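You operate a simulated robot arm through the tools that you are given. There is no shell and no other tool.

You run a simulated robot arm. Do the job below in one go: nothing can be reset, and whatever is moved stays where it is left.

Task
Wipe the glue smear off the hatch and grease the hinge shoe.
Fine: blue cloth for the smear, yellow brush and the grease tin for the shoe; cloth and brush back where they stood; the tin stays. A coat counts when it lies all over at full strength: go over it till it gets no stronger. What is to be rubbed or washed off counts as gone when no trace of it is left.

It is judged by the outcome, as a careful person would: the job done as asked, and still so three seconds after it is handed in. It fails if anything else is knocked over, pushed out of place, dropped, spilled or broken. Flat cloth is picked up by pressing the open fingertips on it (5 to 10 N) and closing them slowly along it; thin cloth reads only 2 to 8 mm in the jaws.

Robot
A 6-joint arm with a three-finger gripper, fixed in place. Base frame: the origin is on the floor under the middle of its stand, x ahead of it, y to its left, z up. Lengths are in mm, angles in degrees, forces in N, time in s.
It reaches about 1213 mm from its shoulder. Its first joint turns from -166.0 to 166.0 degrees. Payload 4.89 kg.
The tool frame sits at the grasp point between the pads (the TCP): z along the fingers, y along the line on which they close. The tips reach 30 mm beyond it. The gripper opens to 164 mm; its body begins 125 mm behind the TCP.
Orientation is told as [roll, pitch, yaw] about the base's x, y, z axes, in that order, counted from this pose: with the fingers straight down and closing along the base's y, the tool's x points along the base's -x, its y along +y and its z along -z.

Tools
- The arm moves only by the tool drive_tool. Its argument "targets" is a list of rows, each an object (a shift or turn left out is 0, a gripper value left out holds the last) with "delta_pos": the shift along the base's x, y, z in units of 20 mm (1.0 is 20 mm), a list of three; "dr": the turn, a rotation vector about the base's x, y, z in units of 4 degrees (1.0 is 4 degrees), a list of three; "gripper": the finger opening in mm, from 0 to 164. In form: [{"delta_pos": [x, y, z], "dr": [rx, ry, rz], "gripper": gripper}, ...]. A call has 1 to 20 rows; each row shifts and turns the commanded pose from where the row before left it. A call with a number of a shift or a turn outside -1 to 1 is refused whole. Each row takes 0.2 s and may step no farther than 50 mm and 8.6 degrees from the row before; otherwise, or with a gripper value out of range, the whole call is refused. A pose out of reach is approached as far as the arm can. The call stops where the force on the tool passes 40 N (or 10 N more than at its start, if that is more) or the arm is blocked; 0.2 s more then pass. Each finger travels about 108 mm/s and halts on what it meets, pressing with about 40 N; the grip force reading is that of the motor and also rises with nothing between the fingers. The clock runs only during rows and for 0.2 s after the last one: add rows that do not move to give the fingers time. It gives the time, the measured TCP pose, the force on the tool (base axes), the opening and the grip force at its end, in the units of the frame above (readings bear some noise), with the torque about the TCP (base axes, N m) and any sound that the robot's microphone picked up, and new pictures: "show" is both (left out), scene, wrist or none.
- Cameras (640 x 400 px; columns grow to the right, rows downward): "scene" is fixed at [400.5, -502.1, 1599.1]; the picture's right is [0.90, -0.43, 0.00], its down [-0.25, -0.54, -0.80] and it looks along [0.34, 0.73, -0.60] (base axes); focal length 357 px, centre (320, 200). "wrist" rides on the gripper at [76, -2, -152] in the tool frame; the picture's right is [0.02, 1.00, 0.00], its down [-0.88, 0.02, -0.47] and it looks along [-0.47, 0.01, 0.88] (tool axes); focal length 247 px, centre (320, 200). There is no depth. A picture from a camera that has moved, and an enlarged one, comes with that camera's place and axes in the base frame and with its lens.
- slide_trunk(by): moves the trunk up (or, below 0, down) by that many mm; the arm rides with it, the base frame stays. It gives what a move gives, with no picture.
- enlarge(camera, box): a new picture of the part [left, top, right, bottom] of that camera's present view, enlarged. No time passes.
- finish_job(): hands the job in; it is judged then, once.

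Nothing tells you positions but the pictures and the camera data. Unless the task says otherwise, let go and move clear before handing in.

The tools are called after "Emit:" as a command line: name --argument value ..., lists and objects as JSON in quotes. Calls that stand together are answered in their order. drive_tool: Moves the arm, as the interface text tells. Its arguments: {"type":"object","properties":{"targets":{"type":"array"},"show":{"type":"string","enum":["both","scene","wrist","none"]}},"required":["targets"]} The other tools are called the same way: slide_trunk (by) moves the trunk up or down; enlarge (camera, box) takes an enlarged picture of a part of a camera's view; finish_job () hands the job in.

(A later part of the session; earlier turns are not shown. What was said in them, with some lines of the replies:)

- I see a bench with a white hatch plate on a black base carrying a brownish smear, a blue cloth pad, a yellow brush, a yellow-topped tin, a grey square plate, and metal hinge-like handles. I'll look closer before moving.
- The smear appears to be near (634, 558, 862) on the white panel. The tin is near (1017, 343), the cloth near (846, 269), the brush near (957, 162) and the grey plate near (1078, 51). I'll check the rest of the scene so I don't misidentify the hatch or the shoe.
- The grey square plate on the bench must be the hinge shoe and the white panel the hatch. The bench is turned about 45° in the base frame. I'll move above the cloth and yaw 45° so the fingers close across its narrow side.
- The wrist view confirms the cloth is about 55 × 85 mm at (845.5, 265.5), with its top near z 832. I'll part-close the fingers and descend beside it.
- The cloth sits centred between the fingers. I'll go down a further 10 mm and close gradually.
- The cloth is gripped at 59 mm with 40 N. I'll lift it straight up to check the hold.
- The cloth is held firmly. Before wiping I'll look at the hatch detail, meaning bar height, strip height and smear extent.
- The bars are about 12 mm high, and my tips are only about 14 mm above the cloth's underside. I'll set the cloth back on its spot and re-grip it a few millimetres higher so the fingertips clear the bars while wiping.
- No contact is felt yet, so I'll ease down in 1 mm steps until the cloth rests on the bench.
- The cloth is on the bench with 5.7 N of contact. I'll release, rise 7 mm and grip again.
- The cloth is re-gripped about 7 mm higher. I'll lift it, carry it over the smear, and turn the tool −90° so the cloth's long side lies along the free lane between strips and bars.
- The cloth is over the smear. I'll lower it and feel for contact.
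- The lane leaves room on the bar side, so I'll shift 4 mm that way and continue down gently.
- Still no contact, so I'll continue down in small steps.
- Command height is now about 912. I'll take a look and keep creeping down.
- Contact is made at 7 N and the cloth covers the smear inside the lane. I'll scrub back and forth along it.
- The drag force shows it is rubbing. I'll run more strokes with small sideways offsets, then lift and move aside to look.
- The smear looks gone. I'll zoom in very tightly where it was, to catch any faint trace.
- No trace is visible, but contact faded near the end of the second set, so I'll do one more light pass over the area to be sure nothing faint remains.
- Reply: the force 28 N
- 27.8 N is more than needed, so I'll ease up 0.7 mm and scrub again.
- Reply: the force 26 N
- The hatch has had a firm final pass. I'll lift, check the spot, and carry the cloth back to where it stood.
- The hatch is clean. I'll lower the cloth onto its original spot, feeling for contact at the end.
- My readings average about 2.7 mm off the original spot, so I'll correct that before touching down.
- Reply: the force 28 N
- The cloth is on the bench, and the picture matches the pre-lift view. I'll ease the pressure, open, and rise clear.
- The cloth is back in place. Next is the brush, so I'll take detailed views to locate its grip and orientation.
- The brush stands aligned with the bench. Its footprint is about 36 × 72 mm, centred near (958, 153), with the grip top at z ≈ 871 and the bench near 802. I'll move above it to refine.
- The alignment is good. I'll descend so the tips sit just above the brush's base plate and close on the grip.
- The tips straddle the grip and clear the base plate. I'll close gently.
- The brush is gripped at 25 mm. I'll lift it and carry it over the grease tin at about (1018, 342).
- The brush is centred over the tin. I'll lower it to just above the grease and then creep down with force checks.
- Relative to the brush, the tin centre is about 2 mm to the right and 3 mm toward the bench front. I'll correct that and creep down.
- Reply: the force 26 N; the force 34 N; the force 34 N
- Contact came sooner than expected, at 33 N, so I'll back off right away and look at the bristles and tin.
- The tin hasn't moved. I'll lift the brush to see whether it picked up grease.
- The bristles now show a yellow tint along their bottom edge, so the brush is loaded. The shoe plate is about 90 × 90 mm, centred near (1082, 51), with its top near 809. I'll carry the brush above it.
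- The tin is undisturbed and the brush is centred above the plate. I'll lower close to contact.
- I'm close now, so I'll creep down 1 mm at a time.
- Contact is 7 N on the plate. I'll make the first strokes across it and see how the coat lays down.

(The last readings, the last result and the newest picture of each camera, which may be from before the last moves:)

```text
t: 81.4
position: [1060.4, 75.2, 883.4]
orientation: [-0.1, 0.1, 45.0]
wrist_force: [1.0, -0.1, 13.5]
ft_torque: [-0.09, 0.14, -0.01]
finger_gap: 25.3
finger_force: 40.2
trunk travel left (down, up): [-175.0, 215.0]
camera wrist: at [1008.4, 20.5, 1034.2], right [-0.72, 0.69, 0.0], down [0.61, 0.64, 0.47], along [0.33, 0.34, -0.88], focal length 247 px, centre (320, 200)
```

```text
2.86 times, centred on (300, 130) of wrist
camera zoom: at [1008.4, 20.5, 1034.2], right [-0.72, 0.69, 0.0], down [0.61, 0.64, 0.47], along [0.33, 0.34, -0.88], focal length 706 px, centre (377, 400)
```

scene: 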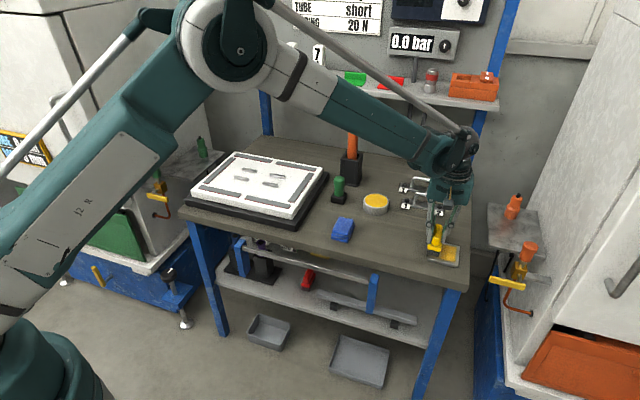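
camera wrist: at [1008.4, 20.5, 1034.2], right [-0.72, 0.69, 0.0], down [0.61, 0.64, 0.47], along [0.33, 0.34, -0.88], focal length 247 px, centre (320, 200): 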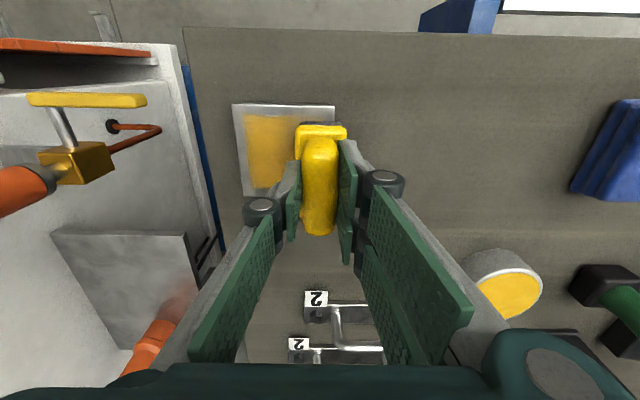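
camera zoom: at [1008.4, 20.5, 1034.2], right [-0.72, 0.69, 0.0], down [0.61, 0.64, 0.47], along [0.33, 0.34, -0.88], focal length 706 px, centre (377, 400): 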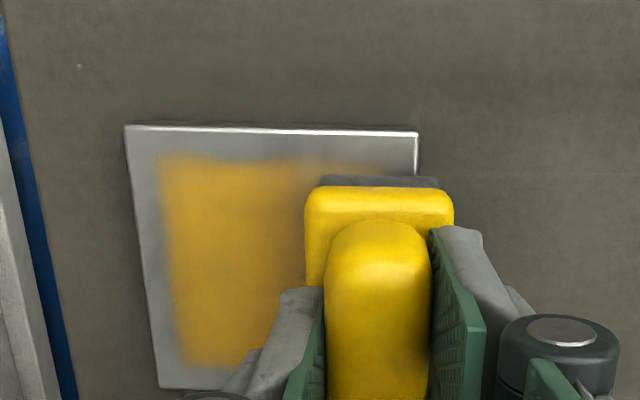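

The coat is laying down well over the band the bristles cover. I'll do the front band and back band next, pausing at the ends so it reaches the edges.

Emit:
drive_tool --targets '[{"delta_pos": [-0.46, -0.46, 0]}, {"delta_pos": [-0.15, 0.15, 0]}, {}, {"delta_pos": [0.55, -0.55, 0]}, {"delta_pos": [0.55, -0.55, 0]}, {"delta_pos": [0.55, -0.55, 0]}, {"delta_pos": [0.55, -0.55, 0]}, {"delta_pos": [0.55, -0.55, 0]}, {}, {"delta_pos": [0.46, 0.46, 0]}, {"delta_pos": [0.46, 0.46, 0]}, {}, {"delta_pos": [-0.55, 0.55, 0]}, {"delta_pos": [-0.55, 0.55, 0]}, {"delta_pos": [-0.55, 0.55, 0]}, {"delta_pos": [-0.55, 0.55, 0]}, {"delta_pos": [-0.55, 0.55, 0]}, {}]' --show "both"

Emit:
enlarge --camera "scene" --box '[400, 190, 480, 270]'

Emit:
enlarge --camera "wrist" --box '[200, 60, 400, 200]'

```text
t: 85.2
position: [1069.2, 86.8, 883.4]
orientation: [-0.1, -0.1, 44.9]
wrist_force: [-0.2, 0.3, -0.3]
ft_torque: [0.0, -0.01, -0.02]
finger_gap: 25.3
finger_force: 39.7
trunk travel left (down, up): [-175.0, 215.0]
camera wrist: at [1016.4, 32.2, 1034.2], right [-0.72, 0.69, 0.0], down [0.61, 0.64, 0.47], along [0.33, 0.34, -0.88], focal length 247 px, centre (320, 200)
```

scene: 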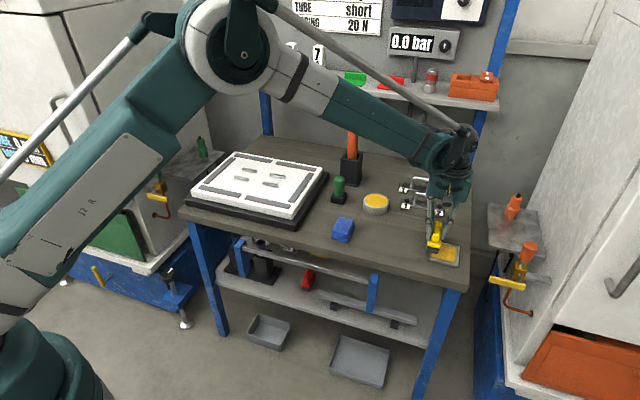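
wrist: 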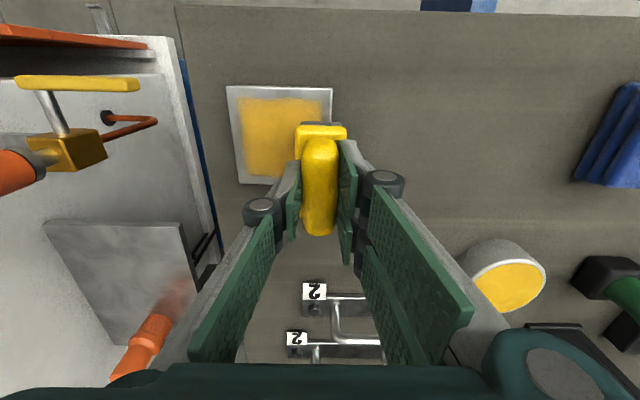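

```text
5.00 times, centred on (440, 230) of scene
camera zoom: at [400.5, -502.1, 1599.1], right [0.9, -0.43, 0.0], down [-0.25, -0.54, -0.8], along [0.34, 0.73, -0.6], focal length 1784 px, centre (-280, 50)
```

zoom: 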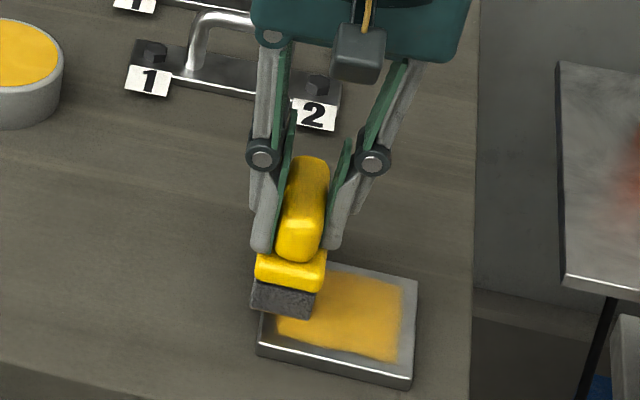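

```text
2.86 times, centred on (300, 130) of wrist
camera zoom: at [1016.4, 32.2, 1034.2], right [-0.72, 0.69, 0.0], down [0.61, 0.64, 0.47], along [0.33, 0.34, -0.88], focal length 706 px, centre (377, 400)
```

zoom: 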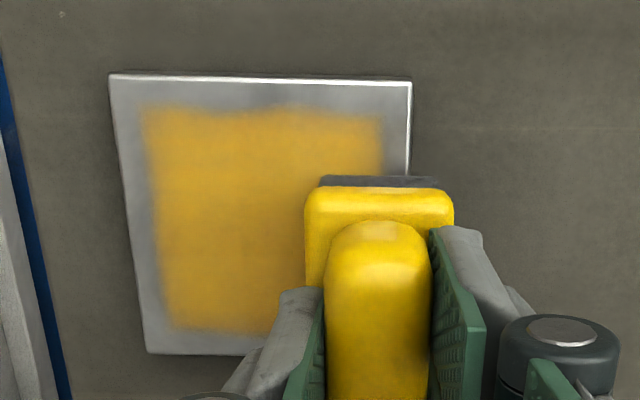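

The force has dropped to zero, so the last strokes were barely touching. I'll lower a little to restore light contact.

Emit:
drive_tool --targets '[{"delta_pos": [0, 0, -0.05]}, {}]' --show "none"

```text
t: 85.8
position: [1068.7, 86.1, 882.4]
orientation: [0.0, -0.1, 44.9]
wrist_force: [5.5, 3.0, 18.6]
ft_torque: [0.05, -0.28, 0.01]
finger_gap: 25.2
finger_force: 40.2
trunk travel left (down, up): [-175.0, 215.0]
```

Emit:
drive_tool --targets '[{"delta_pos": [0.5, -0.5, 0.02]}, {"delta_pos": [0.5, -0.5, 0]}, {"delta_pos": [0.5, -0.5, 0]}, {"delta_pos": [0.5, -0.5, 0]}, {"delta_pos": [0.5, -0.5, 0]}, {"delta_pos": [0.2, -0.2, 0]}, {}, {"delta_pos": [-0.5, -0.5, 0]}, {"delta_pos": [-0.5, -0.5, 0]}, {}, {"delta_pos": [-0.5, 0.5, 0]}, {"delta_pos": [-0.5, 0.5, 0]}, {"delta_pos": [-0.5, 0.5, 0]}, {"delta_pos": [-0.5, 0.5, 0]}, {"delta_pos": [-0.5, 0.5, 0]}, {"delta_pos": [-0.2, 0.2, 0]}, {}]' --show "both"

Emit:
enlarge --camera "wrist" --box '[200, 60, 400, 200]'

Emit:
enlarge --camera "scene" --box '[400, 190, 480, 270]'

```text
t: 89.4
position: [1048.1, 66.4, 883.0]
orientation: [0.0, -0.1, 45.0]
wrist_force: [2.7, -3.3, 17.2]
ft_torque: [-0.18, -0.08, 0.03]
finger_gap: 25.3
finger_force: 40.3
trunk travel left (down, up): [-175.0, 215.0]
camera wrist: at [995.2, 11.6, 1033.5], right [-0.72, 0.69, 0.0], down [0.61, 0.64, 0.47], along [0.33, 0.34, -0.88], focal length 247 px, centre (320, 200)
```

scene: 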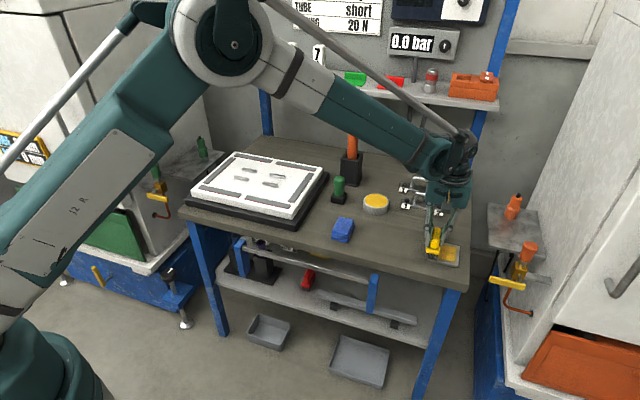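
wrist: 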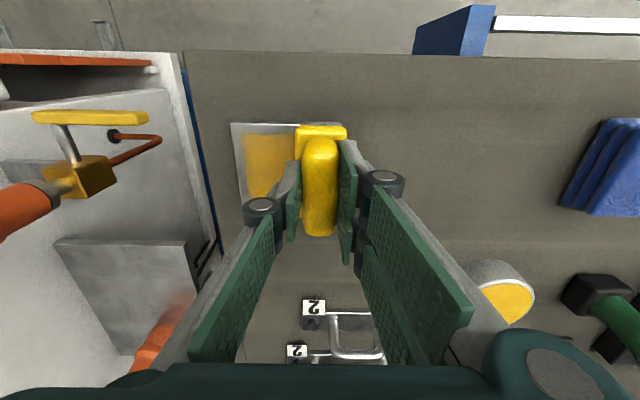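

```text
2.86 times, centred on (300, 130) of wrist
camera zoom: at [995.2, 11.6, 1033.5], right [-0.72, 0.69, 0.0], down [0.61, 0.64, 0.47], along [0.33, 0.34, -0.88], focal length 706 px, centre (377, 400)
```

zoom: 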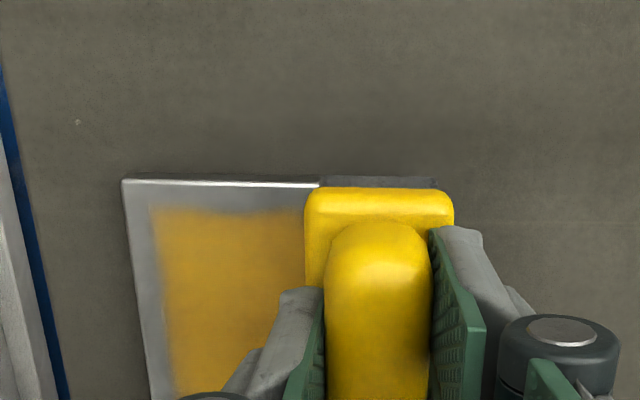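

```text
5.00 times, centred on (440, 230) of scene
camera zoom: at [400.5, -502.1, 1599.1], right [0.9, -0.43, 0.0], down [-0.25, -0.54, -0.8], along [0.34, 0.73, -0.6], focal length 1784 px, centre (-280, 50)
```

zoom: 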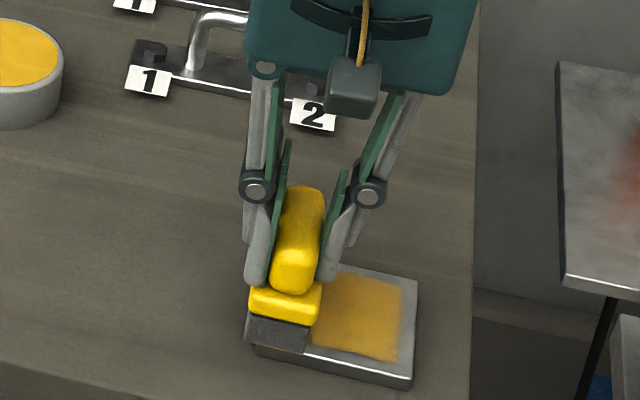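

The coat stays inside a fixed inset square even with the brush over the edge, so that square is the working area. I'll lift, record its present strength, and reload at the tin.

Emit:
drive_tool --targets '[{"delta_pos": [0, 0, 1]}, {"delta_pos": [0, 0, 1]}, {"delta_pos": [0, 0, 1]}, {"delta_pos": [0, 0, 1]}, {"delta_pos": [0, 0, 0.3]}, {"delta_pos": [-0.109, 0.9696, 0]}, {"delta_pos": [-0.109, 0.9696, 0]}, {"delta_pos": [-0.109, 0.9696, 0]}, {"delta_pos": [-0.109, 0.9696, 0]}, {"delta_pos": [-0.109, 0.9696, 0]}, {"delta_pos": [-0.109, 0.9696, 0]}, {"delta_pos": [-0.109, 0.9696, 0]}, {"delta_pos": [-0.109, 0.9696, 0]}, {"delta_pos": [-0.109, 0.9696, 0]}, {"delta_pos": [-0.109, 0.9696, 0]}, {"delta_pos": [-0.109, 0.9696, 0]}, {"delta_pos": [-0.109, 0.9696, 0]}, {"delta_pos": [-0.109, 0.9696, 0]}, {"delta_pos": [-0.109, 0.9696, 0]}, {}]'

Emit:
enlarge --camera "scene" --box '[415, 230, 475, 275]'

Emit:
enlarge --camera "wrist" --box '[250, 60, 390, 180]'

```text
t: 93.6
position: [1017.5, 337.0, 967.3]
orientation: [0.0, 0.0, 45.1]
wrist_force: [-0.7, -0.5, -1.1]
ft_torque: [-0.03, 0.02, -0.03]
finger_gap: 25.2
finger_force: 39.5
trunk travel left (down, up): [-175.0, 215.0]
camera wrist: at [964.7, 283.0, 1119.3], right [-0.72, 0.69, 0.0], down [0.61, 0.64, 0.47], along [0.33, 0.34, -0.88], focal length 247 px, centre (320, 200)
```

scene: 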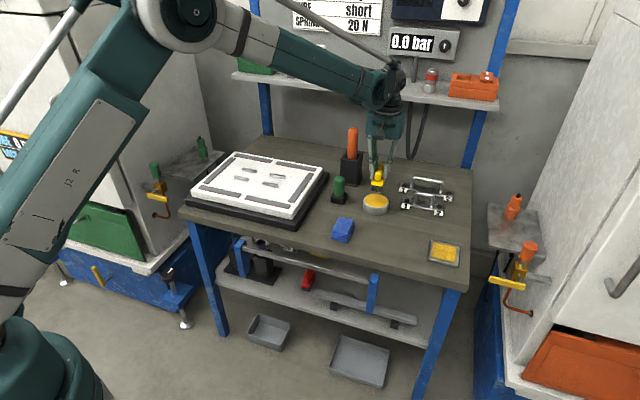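
wrist: 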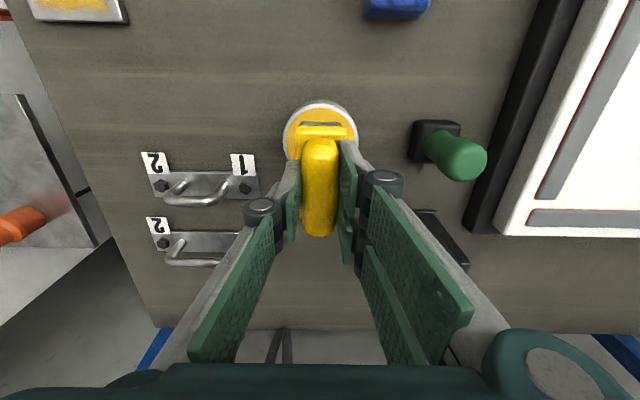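

```text
8.89 times, centred on (445, 252) of scene
camera zoom: at [400.5, -502.1, 1599.1], right [0.9, -0.43, 0.0], down [-0.25, -0.54, -0.8], along [0.34, 0.73, -0.6], focal length 3171 px, centre (-791, -267)
```

zoom: 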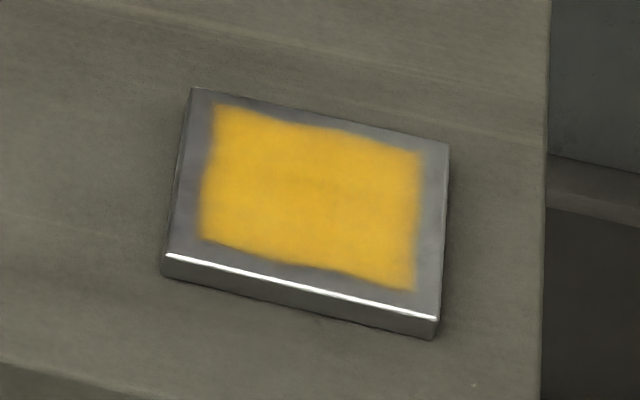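

```text
3.33 times, centred on (320, 120) of wrist
camera zoom: at [964.7, 283.0, 1119.3], right [-0.72, 0.69, 0.0], down [0.61, 0.64, 0.47], along [0.33, 0.34, -0.88], focal length 823 px, centre (320, 467)
```

zoom: 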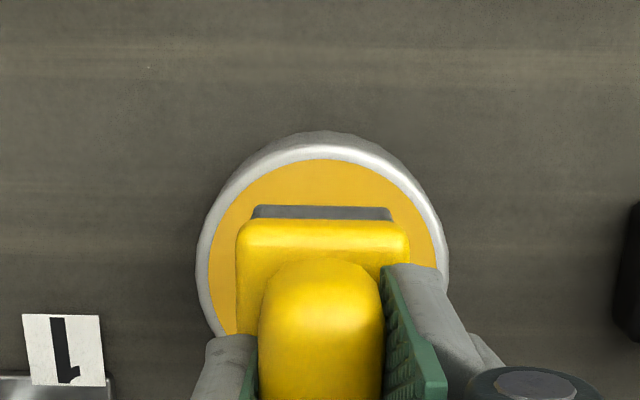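

The coat looks even over the whole inset square. I'll reload and go over it again to see whether it gets any stronger.

Emit:
drive_tool --targets '[{"delta_pos": [0, 0, -1]}, {"delta_pos": [0, 0, -1]}, {"delta_pos": [0, 0, -0.8]}, {}]' --show "none"

```text
t: 94.6
position: [1016.2, 336.7, 910.8]
orientation: [-0.1, -0.1, 45.0]
wrist_force: [-0.6, 0.4, -0.1]
ft_torque: [-0.05, -0.03, 0.02]
finger_gap: 25.2
finger_force: 39.8
trunk travel left (down, up): [-175.0, 215.0]
```

Emit:
drive_tool --targets '[{"delta_pos": [0, 0, -0.1]}, {}]' --show "none"

```text
t: 95.2
position: [1015.0, 337.3, 908.7]
orientation: [0.1, 0.1, 45.0]
wrist_force: [-0.4, -0.3, -0.6]
ft_torque: [0.02, 0.01, 0.04]
finger_gap: 25.4
finger_force: 39.4
trunk travel left (down, up): [-175.0, 215.0]
```

Emit:
drive_tool --targets '[{"delta_pos": [0, 0, -0.05]}, {}]' --show "none"

```text
t: 95.8
position: [1016.3, 337.2, 908.1]
orientation: [0.0, 0.0, 45.0]
wrist_force: [-0.6, -0.2, -1.0]
ft_torque: [0.02, 0.01, -0.01]
finger_gap: 25.1
finger_force: 40.3
trunk travel left (down, up): [-175.0, 215.0]
```

Emit:
drive_tool --targets '[{"delta_pos": [0, 0, -0.05]}, {}]' --show "none"

```text
t: 96.4
position: [1017.4, 336.7, 907.6]
orientation: [-0.1, 0.0, 45.0]
wrist_force: [-0.5, 0.2, -1.8]
ft_torque: [0.0, 0.01, 0.04]
finger_gap: 25.1
finger_force: 39.5
trunk travel left (down, up): [-175.0, 215.0]
```

Emit:
drive_tool --targets '[{"delta_pos": [0, 0, -0.05]}, {}]' --show "none"

```text
t: 97.0
position: [1016.2, 337.7, 907.1]
orientation: [0.0, 0.0, 45.0]
wrist_force: [0.0, 0.7, -0.9]
ft_torque: [0.02, 0.0, 0.02]
finger_gap: 25.3
finger_force: 40.2
trunk travel left (down, up): [-175.0, 215.0]
```

Emit:
drive_tool --targets '[{"delta_pos": [0, 0, -0.05]}, {}]' --show "none"

```text
t: 97.6
position: [1017.0, 337.3, 904.8]
orientation: [0.1, 0.1, 45.0]
wrist_force: [1.1, -0.4, 1.1]
ft_torque: [0.07, -0.01, -0.02]
finger_gap: 25.4
finger_force: 40.6
trunk travel left (down, up): [-175.0, 215.0]
```

Emit:
drive_tool --targets '[{"delta_pos": [0, 0, -0.04]}, {}, {}]' --show "none"

```text
t: 98.4
position: [1016.3, 338.1, 905.9]
orientation: [0.0, -0.1, 45.0]
wrist_force: [5.9, -2.6, 18.6]
ft_torque: [-0.02, -0.09, -0.02]
finger_gap: 25.5
finger_force: 39.3
trunk travel left (down, up): [-175.0, 215.0]
```

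The brush is reloaded. Lifting and returning to the plate.

Emit:
drive_tool --targets '[{"delta_pos": [0, 0, 0.3]}, {"delta_pos": [0, 0, 1]}, {"delta_pos": [0, 0, 1]}, {"delta_pos": [0, 0, 0.8]}, {"delta_pos": [0.132, -0.9786, 0]}, {"delta_pos": [0.132, -0.9786, 0]}, {"delta_pos": [0.132, -0.9786, 0]}, {"delta_pos": [0.132, -0.9786, 0]}, {"delta_pos": [0.132, -0.9786, 0]}, {"delta_pos": [0.132, -0.9786, 0]}, {"delta_pos": [0.132, -0.9786, 0]}, {"delta_pos": [0.132, -0.9786, 0]}, {"delta_pos": [0.132, -0.9786, 0]}, {"delta_pos": [0.132, -0.9786, 0]}, {"delta_pos": [0.132, -0.9786, 0]}, {"delta_pos": [0.132, -0.9786, 0]}, {"delta_pos": [0.132, -0.9786, 0]}, {"delta_pos": [0.132, -0.9786, 0]}, {}]' --show "wrist"

Emit:
drive_tool --targets '[{"delta_pos": [0, 0, -1]}, {"delta_pos": [0, 0, -1]}, {"delta_pos": [0, 0, -1]}, {"delta_pos": [0, 0, -0.9]}, {}]' --show "none"

```text
t: 102.4
position: [1052.8, 61.8, 966.5]
orientation: [0.0, 0.0, 44.9]
wrist_force: [-0.5, -1.0, -1.4]
ft_torque: [0.03, 0.02, 0.01]
finger_gap: 25.3
finger_force: 40.1
trunk travel left (down, up): [-175.0, 215.0]
camera wrist: at [999.7, 7.9, 1117.9], right [-0.72, 0.69, 0.0], down [0.61, 0.64, 0.47], along [0.33, 0.34, -0.88], focal length 247 px, centre (320, 200)
```

wrist: 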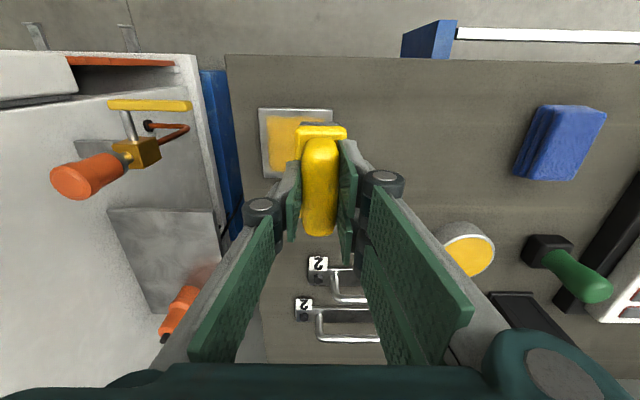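

```text
t: 103.6
position: [1052.9, 64.7, 887.9]
orientation: [0.0, 0.0, 45.1]
wrist_force: [1.0, -0.1, 0.1]
ft_torque: [-0.01, 0.05, 0.01]
finger_gap: 25.5
finger_force: 40.2
trunk travel left (down, up): [-175.0, 215.0]
```

Emit:
drive_tool --targets '[{"delta_pos": [0, 0, -0.2]}, {}]' --show "none"

```text
t: 104.2
position: [1053.0, 63.7, 884.1]
orientation: [0.1, 0.0, 45.0]
wrist_force: [-0.5, 0.6, 0.1]
ft_torque: [-0.01, 0.02, 0.0]
finger_gap: 25.4
finger_force: 39.7
trunk travel left (down, up): [-175.0, 215.0]
```

Emit:
drive_tool --targets '[{"delta_pos": [0, 0, -0.075]}, {}]' --show "none"

```text
t: 104.8
position: [1053.5, 63.5, 883.5]
orientation: [0.0, 0.0, 45.1]
wrist_force: [0.7, -0.6, -0.4]
ft_torque: [0.0, 0.0, 0.01]
finger_gap: 25.4
finger_force: 39.4
trunk travel left (down, up): [-175.0, 215.0]
```

Emit:
drive_tool --targets '[{"delta_pos": [0, 0, -0.05]}, {}]' --show "none"

```text
t: 105.4
position: [1052.6, 63.8, 883.3]
orientation: [0.0, 0.0, 45.0]
wrist_force: [0.8, -0.4, 1.1]
ft_torque: [0.04, 0.0, -0.02]
finger_gap: 25.4
finger_force: 40.0
trunk travel left (down, up): [-175.0, 215.0]
```

Emit:
drive_tool --targets '[{"delta_pos": [0, 0, -0.05]}, {}]' --show "none"

```text
t: 106.0
position: [1053.9, 63.1, 882.1]
orientation: [0.0, -0.1, 44.9]
wrist_force: [6.1, 2.3, 17.7]
ft_torque: [0.07, -0.24, 0.02]
finger_gap: 25.4
finger_force: 40.0
trunk travel left (down, up): [-175.0, 215.0]
```

Contact is good at 17 N. I'll lay the second coat with overlapping strokes over the whole square.

Emit:
drive_tool --targets '[{"delta_pos": [-0.2, 0.2, 0.01]}, {"delta_pos": [0.46, -0.46, 0]}, {"delta_pos": [0.46, -0.46, 0]}, {"delta_pos": [0.46, -0.46, 0]}, {"delta_pos": [0.46, -0.46, 0]}, {"delta_pos": [0.46, -0.46, 0]}, {"delta_pos": [0.2, -0.2, 0]}, {"delta_pos": [0.39, 0.39, 0]}, {"delta_pos": [0.39, 0.39, 0]}, {"delta_pos": [-0.46, 0.46, 0]}, {"delta_pos": [-0.46, 0.46, 0]}, {"delta_pos": [-0.46, 0.46, 0]}, {"delta_pos": [-0.46, 0.46, 0]}, {"delta_pos": [-0.46, 0.46, 0]}, {"delta_pos": [-0.2, 0.2, 0]}, {}]' --show "none"

```text
t: 109.4
position: [1063.7, 82.2, 883.6]
orientation: [0.0, 0.1, 45.0]
wrist_force: [2.0, -2.3, 13.0]
ft_torque: [-0.13, -0.11, -0.01]
finger_gap: 25.4
finger_force: 40.4
trunk travel left (down, up): [-175.0, 215.0]
```

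Emit:
drive_tool --targets '[{"delta_pos": [-0.39, -0.39, 0]}, {"delta_pos": [0.46, -0.46, 0]}, {"delta_pos": [0.46, -0.46, 0]}, {"delta_pos": [0.46, -0.46, 0]}, {"delta_pos": [0.46, -0.46, 0]}, {"delta_pos": [0.46, -0.46, 0]}, {"delta_pos": [0.2, -0.2, 0]}, {}, {"delta_pos": [-0.3, -0.3, 0]}, {"delta_pos": [-0.46, 0.46, 0]}, {"delta_pos": [-0.46, 0.46, 0]}, {"delta_pos": [-0.46, 0.46, 0]}, {"delta_pos": [-0.46, 0.46, 0]}, {"delta_pos": [-0.46, 0.46, 0]}, {"delta_pos": [-0.2, 0.2, 0]}, {}]' --show "none"

Emit:
drive_tool --targets '[{"delta_pos": [0, 0, 1]}, {"delta_pos": [0, 0, 1]}, {"delta_pos": [0, 0, 1]}, {"delta_pos": [0, 0, 1]}, {"delta_pos": [0, 0, 0.3]}, {"delta_pos": [-0.109, 0.9696, 0]}, {"delta_pos": [-0.109, 0.9696, 0]}, {"delta_pos": [-0.109, 0.9696, 0]}, {"delta_pos": [-0.109, 0.9696, 0]}, {"delta_pos": [-0.109, 0.9696, 0]}, {"delta_pos": [-0.109, 0.9696, 0]}, {"delta_pos": [-0.109, 0.9696, 0]}, {"delta_pos": [-0.109, 0.9696, 0]}, {"delta_pos": [-0.109, 0.9696, 0]}, {"delta_pos": [-0.109, 0.9696, 0]}, {"delta_pos": [-0.109, 0.9696, 0]}, {"delta_pos": [-0.109, 0.9696, 0]}, {"delta_pos": [-0.109, 0.9696, 0]}, {"delta_pos": [-0.109, 0.9696, 0]}, {}]'

Emit:
enlarge --camera "scene" --box '[415, 230, 475, 275]'

```text
t: 112.8
position: [1050.1, 69.8, 881.8]
orientation: [0.1, 0.0, 44.9]
wrist_force: [1.4, -2.9, 21.4]
ft_torque: [-0.2, -0.01, 0.01]
finger_gap: 25.3
finger_force: 39.9
trunk travel left (down, up): [-175.0, 215.0]
```

```text
t: 117.0
position: [1020.9, 342.6, 967.7]
orientation: [0.0, 0.1, 45.1]
wrist_force: [0.8, 0.4, -1.0]
ft_torque: [0.0, -0.02, -0.02]
finger_gap: 25.1
finger_force: 40.4
trunk travel left (down, up): [-175.0, 215.0]
camera wrist: at [968.8, 288.5, 1119.0], right [-0.72, 0.69, 0.0], down [0.61, 0.64, 0.47], along [0.33, 0.34, -0.88], focal length 247 px, centre (320, 200)
```

scene: 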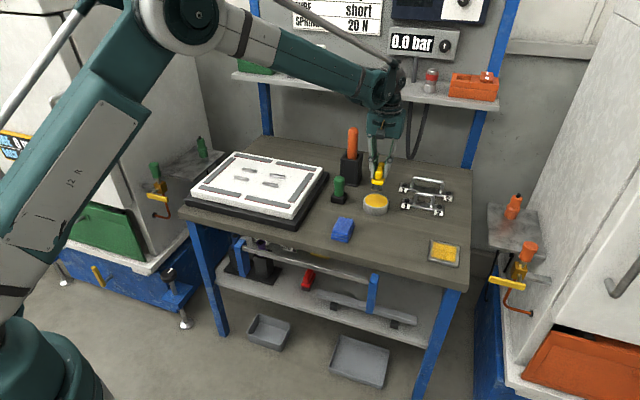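
wrist: 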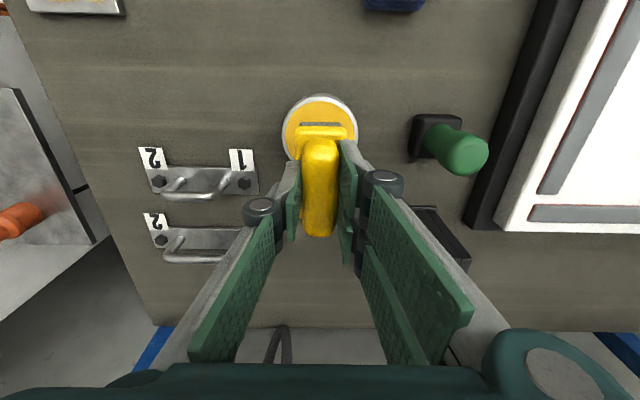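

```text
8.89 times, centred on (445, 252) of scene
camera zoom: at [400.5, -502.1, 1599.1], right [0.9, -0.43, 0.0], down [-0.25, -0.54, -0.8], along [0.34, 0.73, -0.6], focal length 3171 px, centre (-791, -267)
```

zoom: 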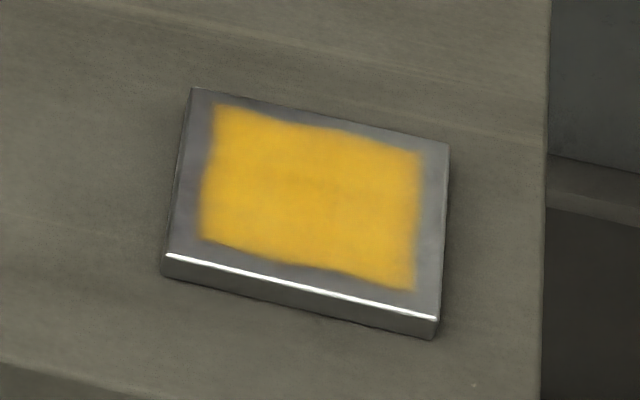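

The coat looks identical to before the second coat, so it has stopped getting stronger. I'll check the edges and corners closely for any weaker patch.

Emit:
enlarge --camera "scene" --box '[428, 236, 462, 266]'

Emit:
enlarge --camera "scene" --box '[345, 185, 405, 220]'

```text
13.33 times, centred on (445, 251) of scene
camera zoom: at [400.5, -502.1, 1599.1], right [0.9, -0.43, 0.0], down [-0.25, -0.54, -0.8], along [0.34, 0.73, -0.6], focal length 4756 px, centre (-1347, -480)
```

zoom: 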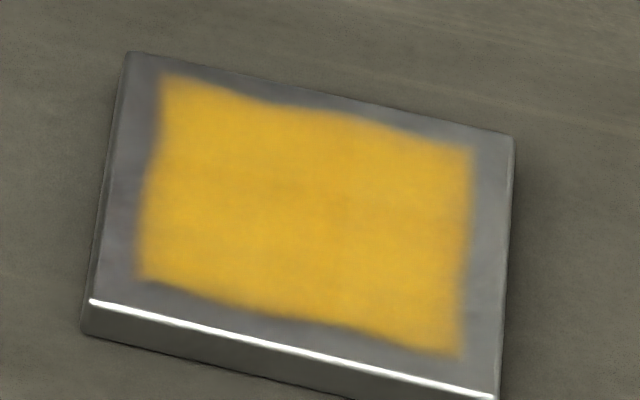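

```text
10.67 times, centred on (375, 202) of scene
camera zoom: at [400.5, -502.1, 1599.1], right [0.9, -0.43, 0.0], down [-0.25, -0.54, -0.8], along [0.34, 0.73, -0.6], focal length 3805 px, centre (-267, 173)
```

zoom: 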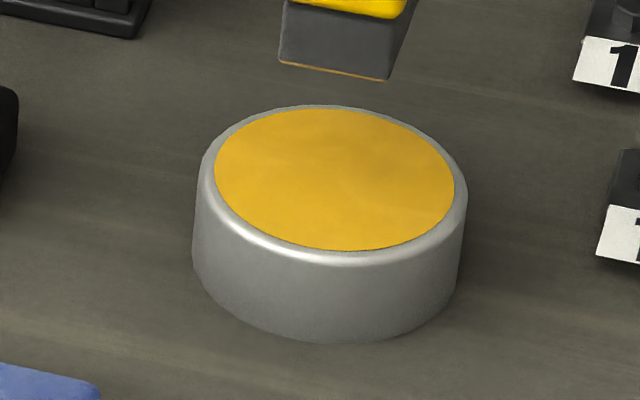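

The coat is uniform and saturated, and the tin is unmoved. Now I'll take the brush back to its original spot.

Emit:
drive_tool --targets '[{"delta_pos": [-0.3035, -0.931, 0]}, {"delta_pos": [-0.3035, -0.931, 0]}, {"delta_pos": [-0.3035, -0.931, 0]}, {"delta_pos": [-0.3035, -0.931, 0]}, {"delta_pos": [-0.3035, -0.931, 0]}, {"delta_pos": [-0.3035, -0.931, 0]}, {"delta_pos": [-0.3035, -0.931, 0]}, {"delta_pos": [-0.3035, -0.931, 0]}, {"delta_pos": [-0.3035, -0.931, 0]}, {"delta_pos": [-0.3035, -0.931, 0]}, {}, {}]' --show "none"

Emit:
drive_tool --targets '[{}]' --show "none"

Emit:
drive_tool --targets '[{}]' --show "none"

Emit:
drive_tool --targets '[{}]' --show "both"

```text
t: 119.6
position: [959.0, 153.5, 967.4]
orientation: [0.0, 0.0, 44.9]
wrist_force: [0.3, 0.2, -1.7]
ft_torque: [0.03, 0.01, -0.01]
finger_gap: 25.1
finger_force: 39.7
trunk travel left (down, up): [-175.0, 215.0]
```

```text
t: 120.0
position: [959.8, 154.8, 966.5]
orientation: [0.0, 0.0, 45.0]
wrist_force: [-1.2, 0.4, -0.5]
ft_torque: [-0.02, 0.0, 0.01]
finger_gap: 25.4
finger_force: 40.0
trunk travel left (down, up): [-175.0, 215.0]
```

```text
t: 120.4
position: [959.3, 155.0, 966.3]
orientation: [0.0, 0.0, 45.0]
wrist_force: [-0.2, 0.1, -1.0]
ft_torque: [-0.02, 0.0, 0.0]
finger_gap: 25.4
finger_force: 40.4
trunk travel left (down, up): [-175.0, 215.0]
```

```text
t: 120.8
position: [959.4, 155.4, 967.5]
orientation: [0.0, 0.0, 44.9]
wrist_force: [-0.2, 0.9, -1.4]
ft_torque: [-0.01, -0.01, 0.0]
finger_gap: 25.1
finger_force: 39.9
trunk travel left (down, up): [-175.0, 215.0]
camera wrist: at [907.2, 100.2, 1118.4], right [-0.72, 0.69, 0.0], down [0.61, 0.64, 0.47], along [0.33, 0.34, -0.88], focal length 247 px, centre (320, 200)
```

scene: 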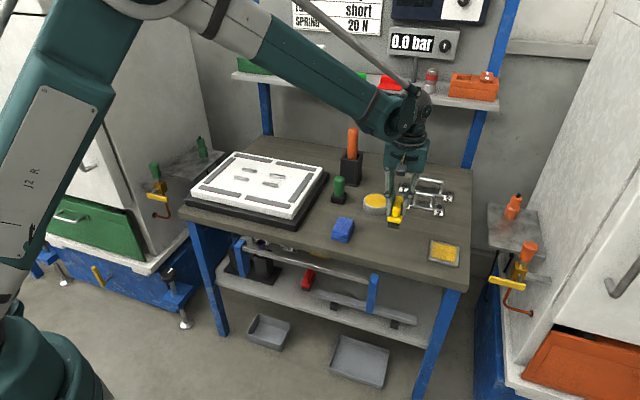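
wrist: 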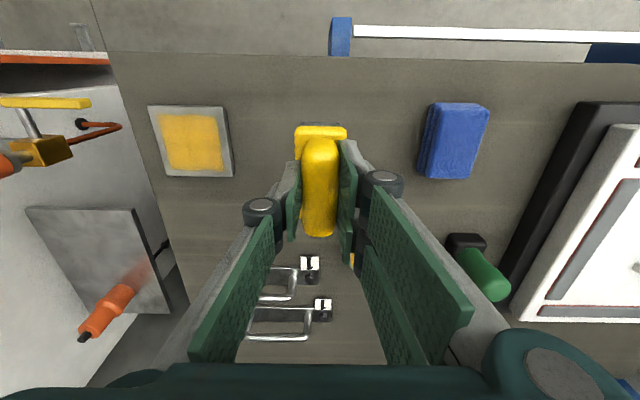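

The position matches the original within a millimetre. I'll check the coat from this side too, then lower.

Emit:
enlarge --camera "wrist" --box '[140, 95, 250, 185]'

Emit:
drive_tool --targets '[{"delta_pos": [0, 0, -1]}, {"delta_pos": [0, 0, -1]}, {"delta_pos": [0, 0, -1]}, {"delta_pos": [0, 0, -1]}, {"delta_pos": [0, 0, -0.4]}, {}]' --show "none"

```text
4.44 times, centred on (195, 140) of wrist
camera zoom: at [907.2, 100.2, 1118.4], right [-0.72, 0.69, 0.0], down [0.61, 0.64, 0.47], along [0.33, 0.34, -0.88], focal length 1098 px, centre (876, 467)
```

zoom: 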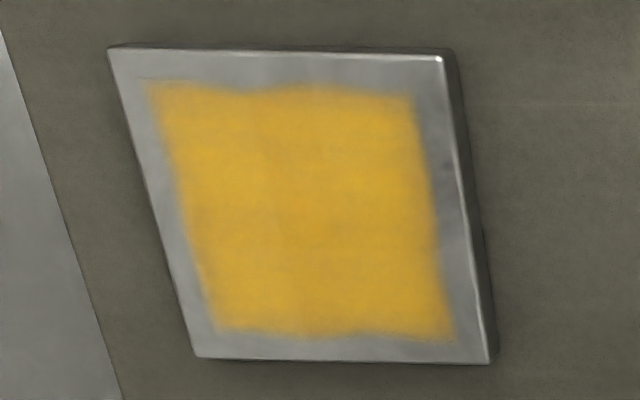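

```text
t: 122.2
position: [960.3, 155.0, 879.6]
orientation: [0.0, -0.1, 45.0]
wrist_force: [-0.1, 0.0, 0.0]
ft_torque: [-0.01, -0.01, 0.01]
finger_gap: 25.3
finger_force: 40.2
trunk travel left (down, up): [-175.0, 215.0]
```

Emit:
drive_tool --targets '[{"delta_pos": [0, 0, -0.25]}, {}]' --show "none"

```text
t: 122.8
position: [959.2, 154.8, 874.3]
orientation: [0.1, 0.1, 45.0]
wrist_force: [-0.4, -0.5, -1.3]
ft_torque: [0.0, 0.02, 0.02]
finger_gap: 25.4
finger_force: 39.9
trunk travel left (down, up): [-175.0, 215.0]
```

Emit:
drive_tool --targets '[{"delta_pos": [0, 0, -0.05]}, {}]' --show "none"

```text
t: 123.4
position: [959.3, 155.5, 873.5]
orientation: [0.1, 0.0, 45.0]
wrist_force: [1.3, 0.1, -0.1]
ft_torque: [0.02, 0.01, 0.02]
finger_gap: 25.1
finger_force: 39.8
trunk travel left (down, up): [-175.0, 215.0]
```

Emit:
drive_tool --targets '[{"delta_pos": [0, 0, -0.05]}, {}]' --show "none"

```text
t: 124.0
position: [960.1, 154.3, 872.8]
orientation: [0.0, 0.1, 45.0]
wrist_force: [0.5, -0.3, -1.5]
ft_torque: [0.01, -0.03, 0.02]
finger_gap: 25.4
finger_force: 40.3
trunk travel left (down, up): [-175.0, 215.0]
```

Emit:
drive_tool --targets '[{"delta_pos": [0, 0, -0.05]}, {}]' --show "none"

```text
t: 124.6
position: [958.8, 155.8, 872.1]
orientation: [0.0, -0.1, 45.0]
wrist_force: [0.4, 0.7, -0.7]
ft_torque: [0.0, 0.0, 0.0]
finger_gap: 25.3
finger_force: 39.4
trunk travel left (down, up): [-175.0, 215.0]
```

Emit:
drive_tool --targets '[{"delta_pos": [0, 0, -0.05]}, {}]' --show "both"

Emit:
enlarge --camera "scene" --box '[360, 200, 430, 260]'

```text
t: 125.2
position: [959.5, 155.3, 871.2]
orientation: [0.0, 0.0, 45.1]
wrist_force: [1.8, -0.1, 3.3]
ft_torque: [0.08, -0.1, 0.0]
finger_gap: 25.2
finger_force: 39.9
trunk travel left (down, up): [-175.0, 215.0]
camera wrist: at [907.0, 100.1, 1021.7], right [-0.72, 0.69, 0.0], down [0.61, 0.64, 0.47], along [0.33, 0.34, -0.88], focal length 247 px, centre (320, 200)
```

scene: 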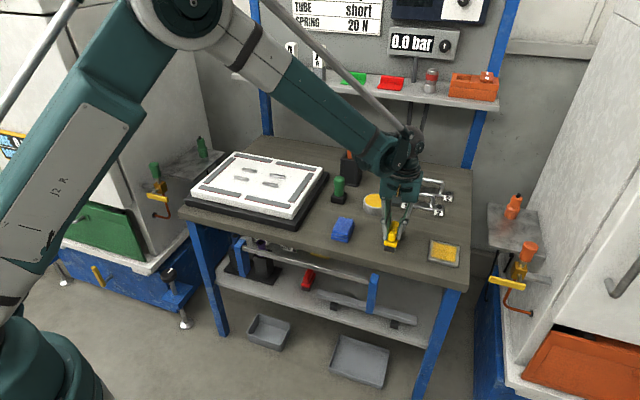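
wrist: 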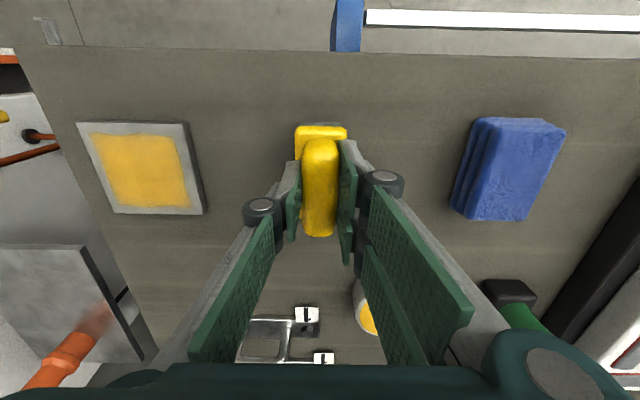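

```text
6.67 times, centred on (395, 230) of scene
camera zoom: at [400.5, -502.1, 1599.1], right [0.9, -0.43, 0.0], down [-0.25, -0.54, -0.8], along [0.34, 0.73, -0.6], focal length 2378 px, centre (-180, 0)
```

zoom: 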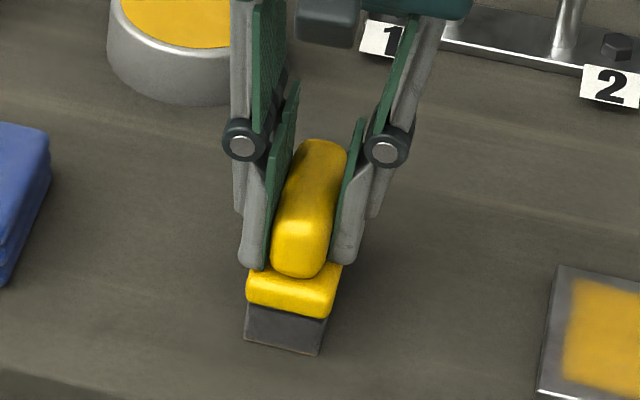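

The brush stands exactly where it was, per the original view. I'll open gently and rise clear.

Emit:
drive_tool --targets '[{"gripper": 28}, {"gripper": 34}, {"gripper": 45}, {"gripper": 65}, {"gripper": 85}, {}, {"delta_pos": [0, 0, 0.5]}, {"delta_pos": [0, 0, 1]}, {"delta_pos": [0, 0, 1]}, {"delta_pos": [0, 0, 1]}, {"delta_pos": [0, 0, 1]}, {"delta_pos": [0, 0, 1]}, {"delta_pos": [0, 0, 1]}, {}]'

Emit:
enlarge --camera "scene" --box '[320, 160, 480, 270]'

Emit:
enlarge --camera "scene" --box '[370, 210, 420, 260]'

```text
t: 128.2
position: [959.1, 153.0, 1000.5]
orientation: [0.0, 0.0, 45.0]
wrist_force: [-0.3, 0.3, -0.8]
ft_torque: [-0.01, -0.05, 0.0]
finger_gap: 84.9
finger_force: 0.1
trunk travel left (down, up): [-175.0, 215.0]
camera wrist: at [907.2, 99.8, 1150.2], right [-0.72, 0.69, 0.0], down [0.61, 0.64, 0.47], along [0.33, 0.34, -0.88], focal length 247 px, centre (320, 200)
```

scene: 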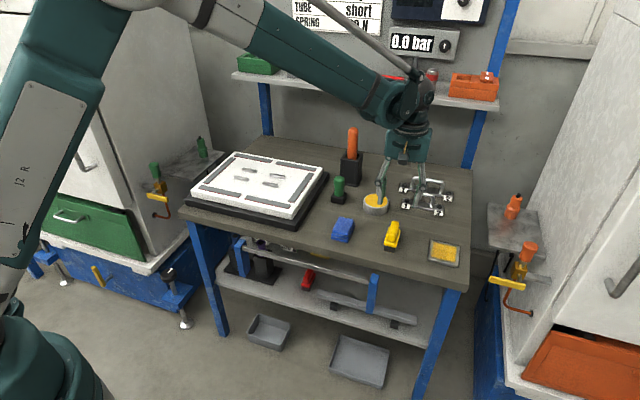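
wrist: 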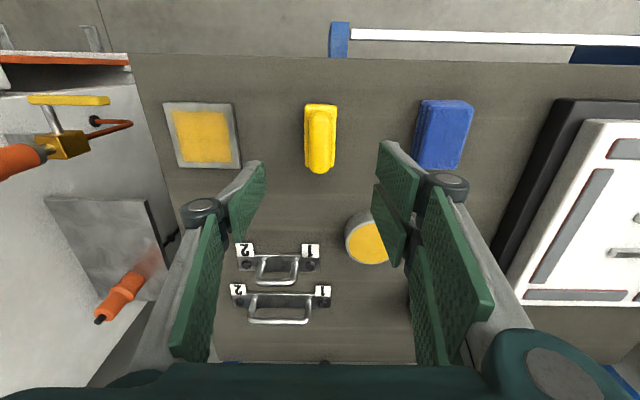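

```text
3.64 times, centred on (400, 215) of scene
camera zoom: at [400.5, -502.1, 1599.1], right [0.9, -0.43, 0.0], down [-0.25, -0.54, -0.8], along [0.34, 0.73, -0.6], focal length 1297 px, centre (29, 146)
```

zoom: 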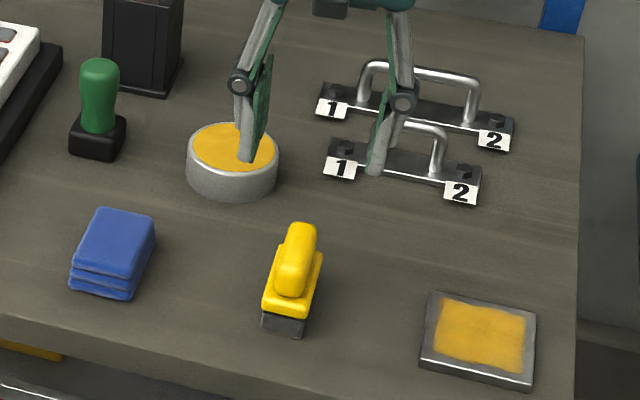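

```text
8.00 times, centred on (395, 235) of scene
camera zoom: at [400.5, -502.1, 1599.1], right [0.9, -0.43, 0.0], down [-0.25, -0.54, -0.8], along [0.34, 0.73, -0.6], focal length 2854 px, centre (-280, -80)
```

zoom: 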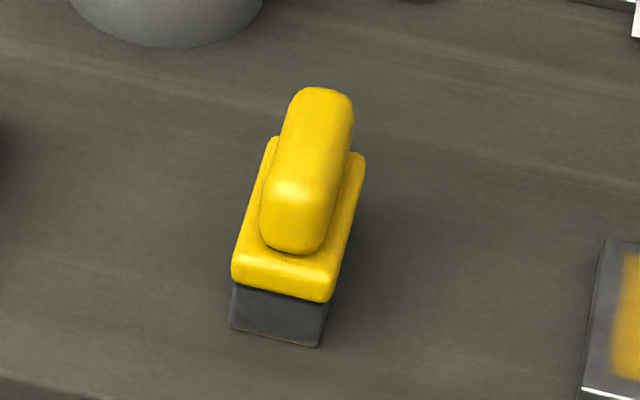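

The brush, plate and tin all match their original positions. I'll move the arm up and away, looking straight down on the hatch for a last check.

Emit:
drive_tool --targets '[{"delta_pos": [0, 0, 1]}, {"delta_pos": [-0.84, 0.97, 0.2]}, {"delta_pos": [-0.84, 0.97, 0.2]}, {"delta_pos": [-0.84, 0.97, 0.2]}, {"delta_pos": [-0.84, 0.97, 0.2]}, {"delta_pos": [-0.84, 0.97, 0.2]}, {"delta_pos": [-0.84, 0.97, 0]}, {"delta_pos": [-0.84, 0.97, 0]}, {"delta_pos": [-0.84, 0.97, 0]}, {"delta_pos": [-0.84, 0.97, 0]}, {"delta_pos": [-0.84, 0.97, 0]}, {"delta_pos": [-0.84, 0.97, 0]}, {"delta_pos": [-0.84, 0.97, 0]}, {"delta_pos": [-0.84, 0.97, 0]}, {"delta_pos": [-0.84, 0.97, 0]}, {"delta_pos": [-0.84, 0.97, 0]}, {"delta_pos": [-0.84, 0.97, 0]}, {"delta_pos": [-0.84, 0.97, 0]}, {"delta_pos": [-0.84, 0.97, 0]}, {}]'

Emit:
enlarge --camera "wrist" --box '[240, 80, 440, 220]'

Emit:
enlarge --camera "scene" --box '[320, 160, 480, 270]'

```text
t: 132.4
position: [656.6, 504.2, 1040.8]
orientation: [0.0, 0.0, 45.1]
wrist_force: [0.1, 0.3, 0.0]
ft_torque: [-0.05, -0.06, 0.04]
finger_gap: 85.1
finger_force: 0.0
trunk travel left (down, up): [-175.0, 215.0]
camera wrist: at [604.1, 449.4, 1191.4], right [-0.72, 0.69, 0.0], down [0.61, 0.64, 0.47], along [0.33, 0.34, -0.88], focal length 247 px, centre (320, 200)
```

scene: 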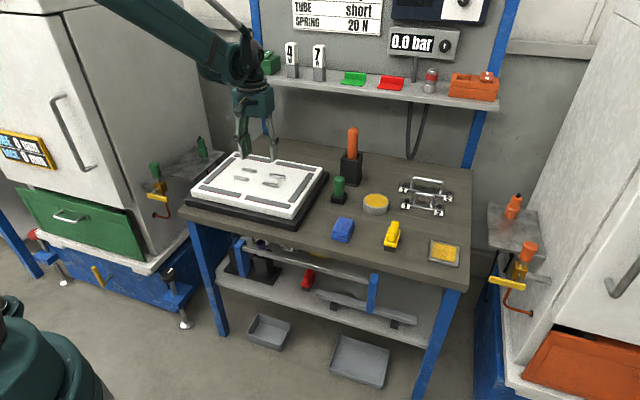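
wrist: 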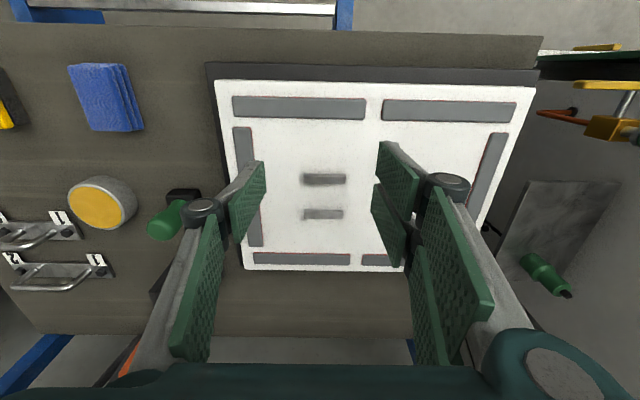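

```text
2.86 times, centred on (340, 150) of wrist
camera zoom: at [604.1, 449.4, 1191.4], right [-0.72, 0.69, 0.0], down [0.61, 0.64, 0.47], along [0.33, 0.34, -0.88], focal length 706 px, centre (263, 343)
```

zoom: 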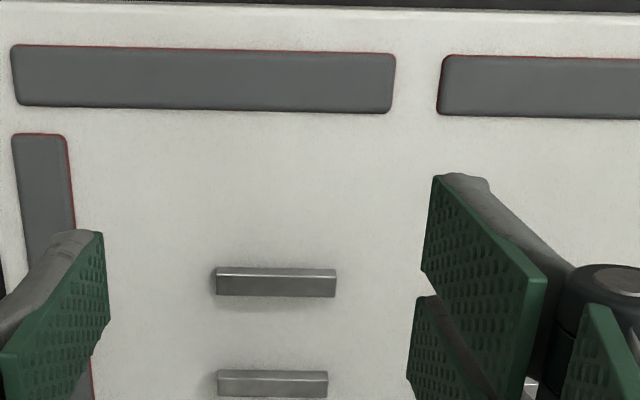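

```text
3.64 times, centred on (400, 215) of scene
camera zoom: at [400.5, -502.1, 1599.1], right [0.9, -0.43, 0.0], down [-0.25, -0.54, -0.8], along [0.34, 0.73, -0.6], focal length 1297 px, centre (29, 146)
```

zoom: 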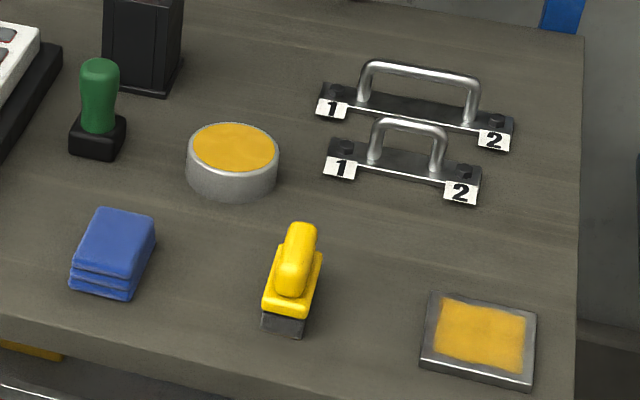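

The hatch is clean, the shoe's coat is even and no longer strengthening, and the cloth, brush and tin are where they stood. The gripper is open and clear, so I'll hand in.

Emit:
finish_job

```text
The job is handed in.
```

The glue smear is off the hatch and the hinge shoe is greased. I've handed the job in, but no verdict has come back yet.

- **Hatch:** I wiped it with the blue cloth, including one firmer pass at the end. No trace of the smear shows in close-up views from either camera.
- **Hinge shoe:** I took this to be the grey square plate at the right front of the bench, since nothing on the bench is labelled. It got two coats, with the brush reloaded from the tin in between. The second coat made no visible difference, so I stopped there.
- **Bare border on the shoe:** The grease covers an inset square of about 72 × 72 mm. A border of about 9 mm stayed bare even with the brush pressed over the plate's edges. I treated that square as the whole area to coat.
- **Cloth and brush:** Both are back where they stood, the cloth within about 2 mm and the brush within about 1 mm. The brush still has some grease on its bristles.
- **Tin and everything else:** The tin hasn't moved. In the last pictures nothing else looks knocked over or shifted.
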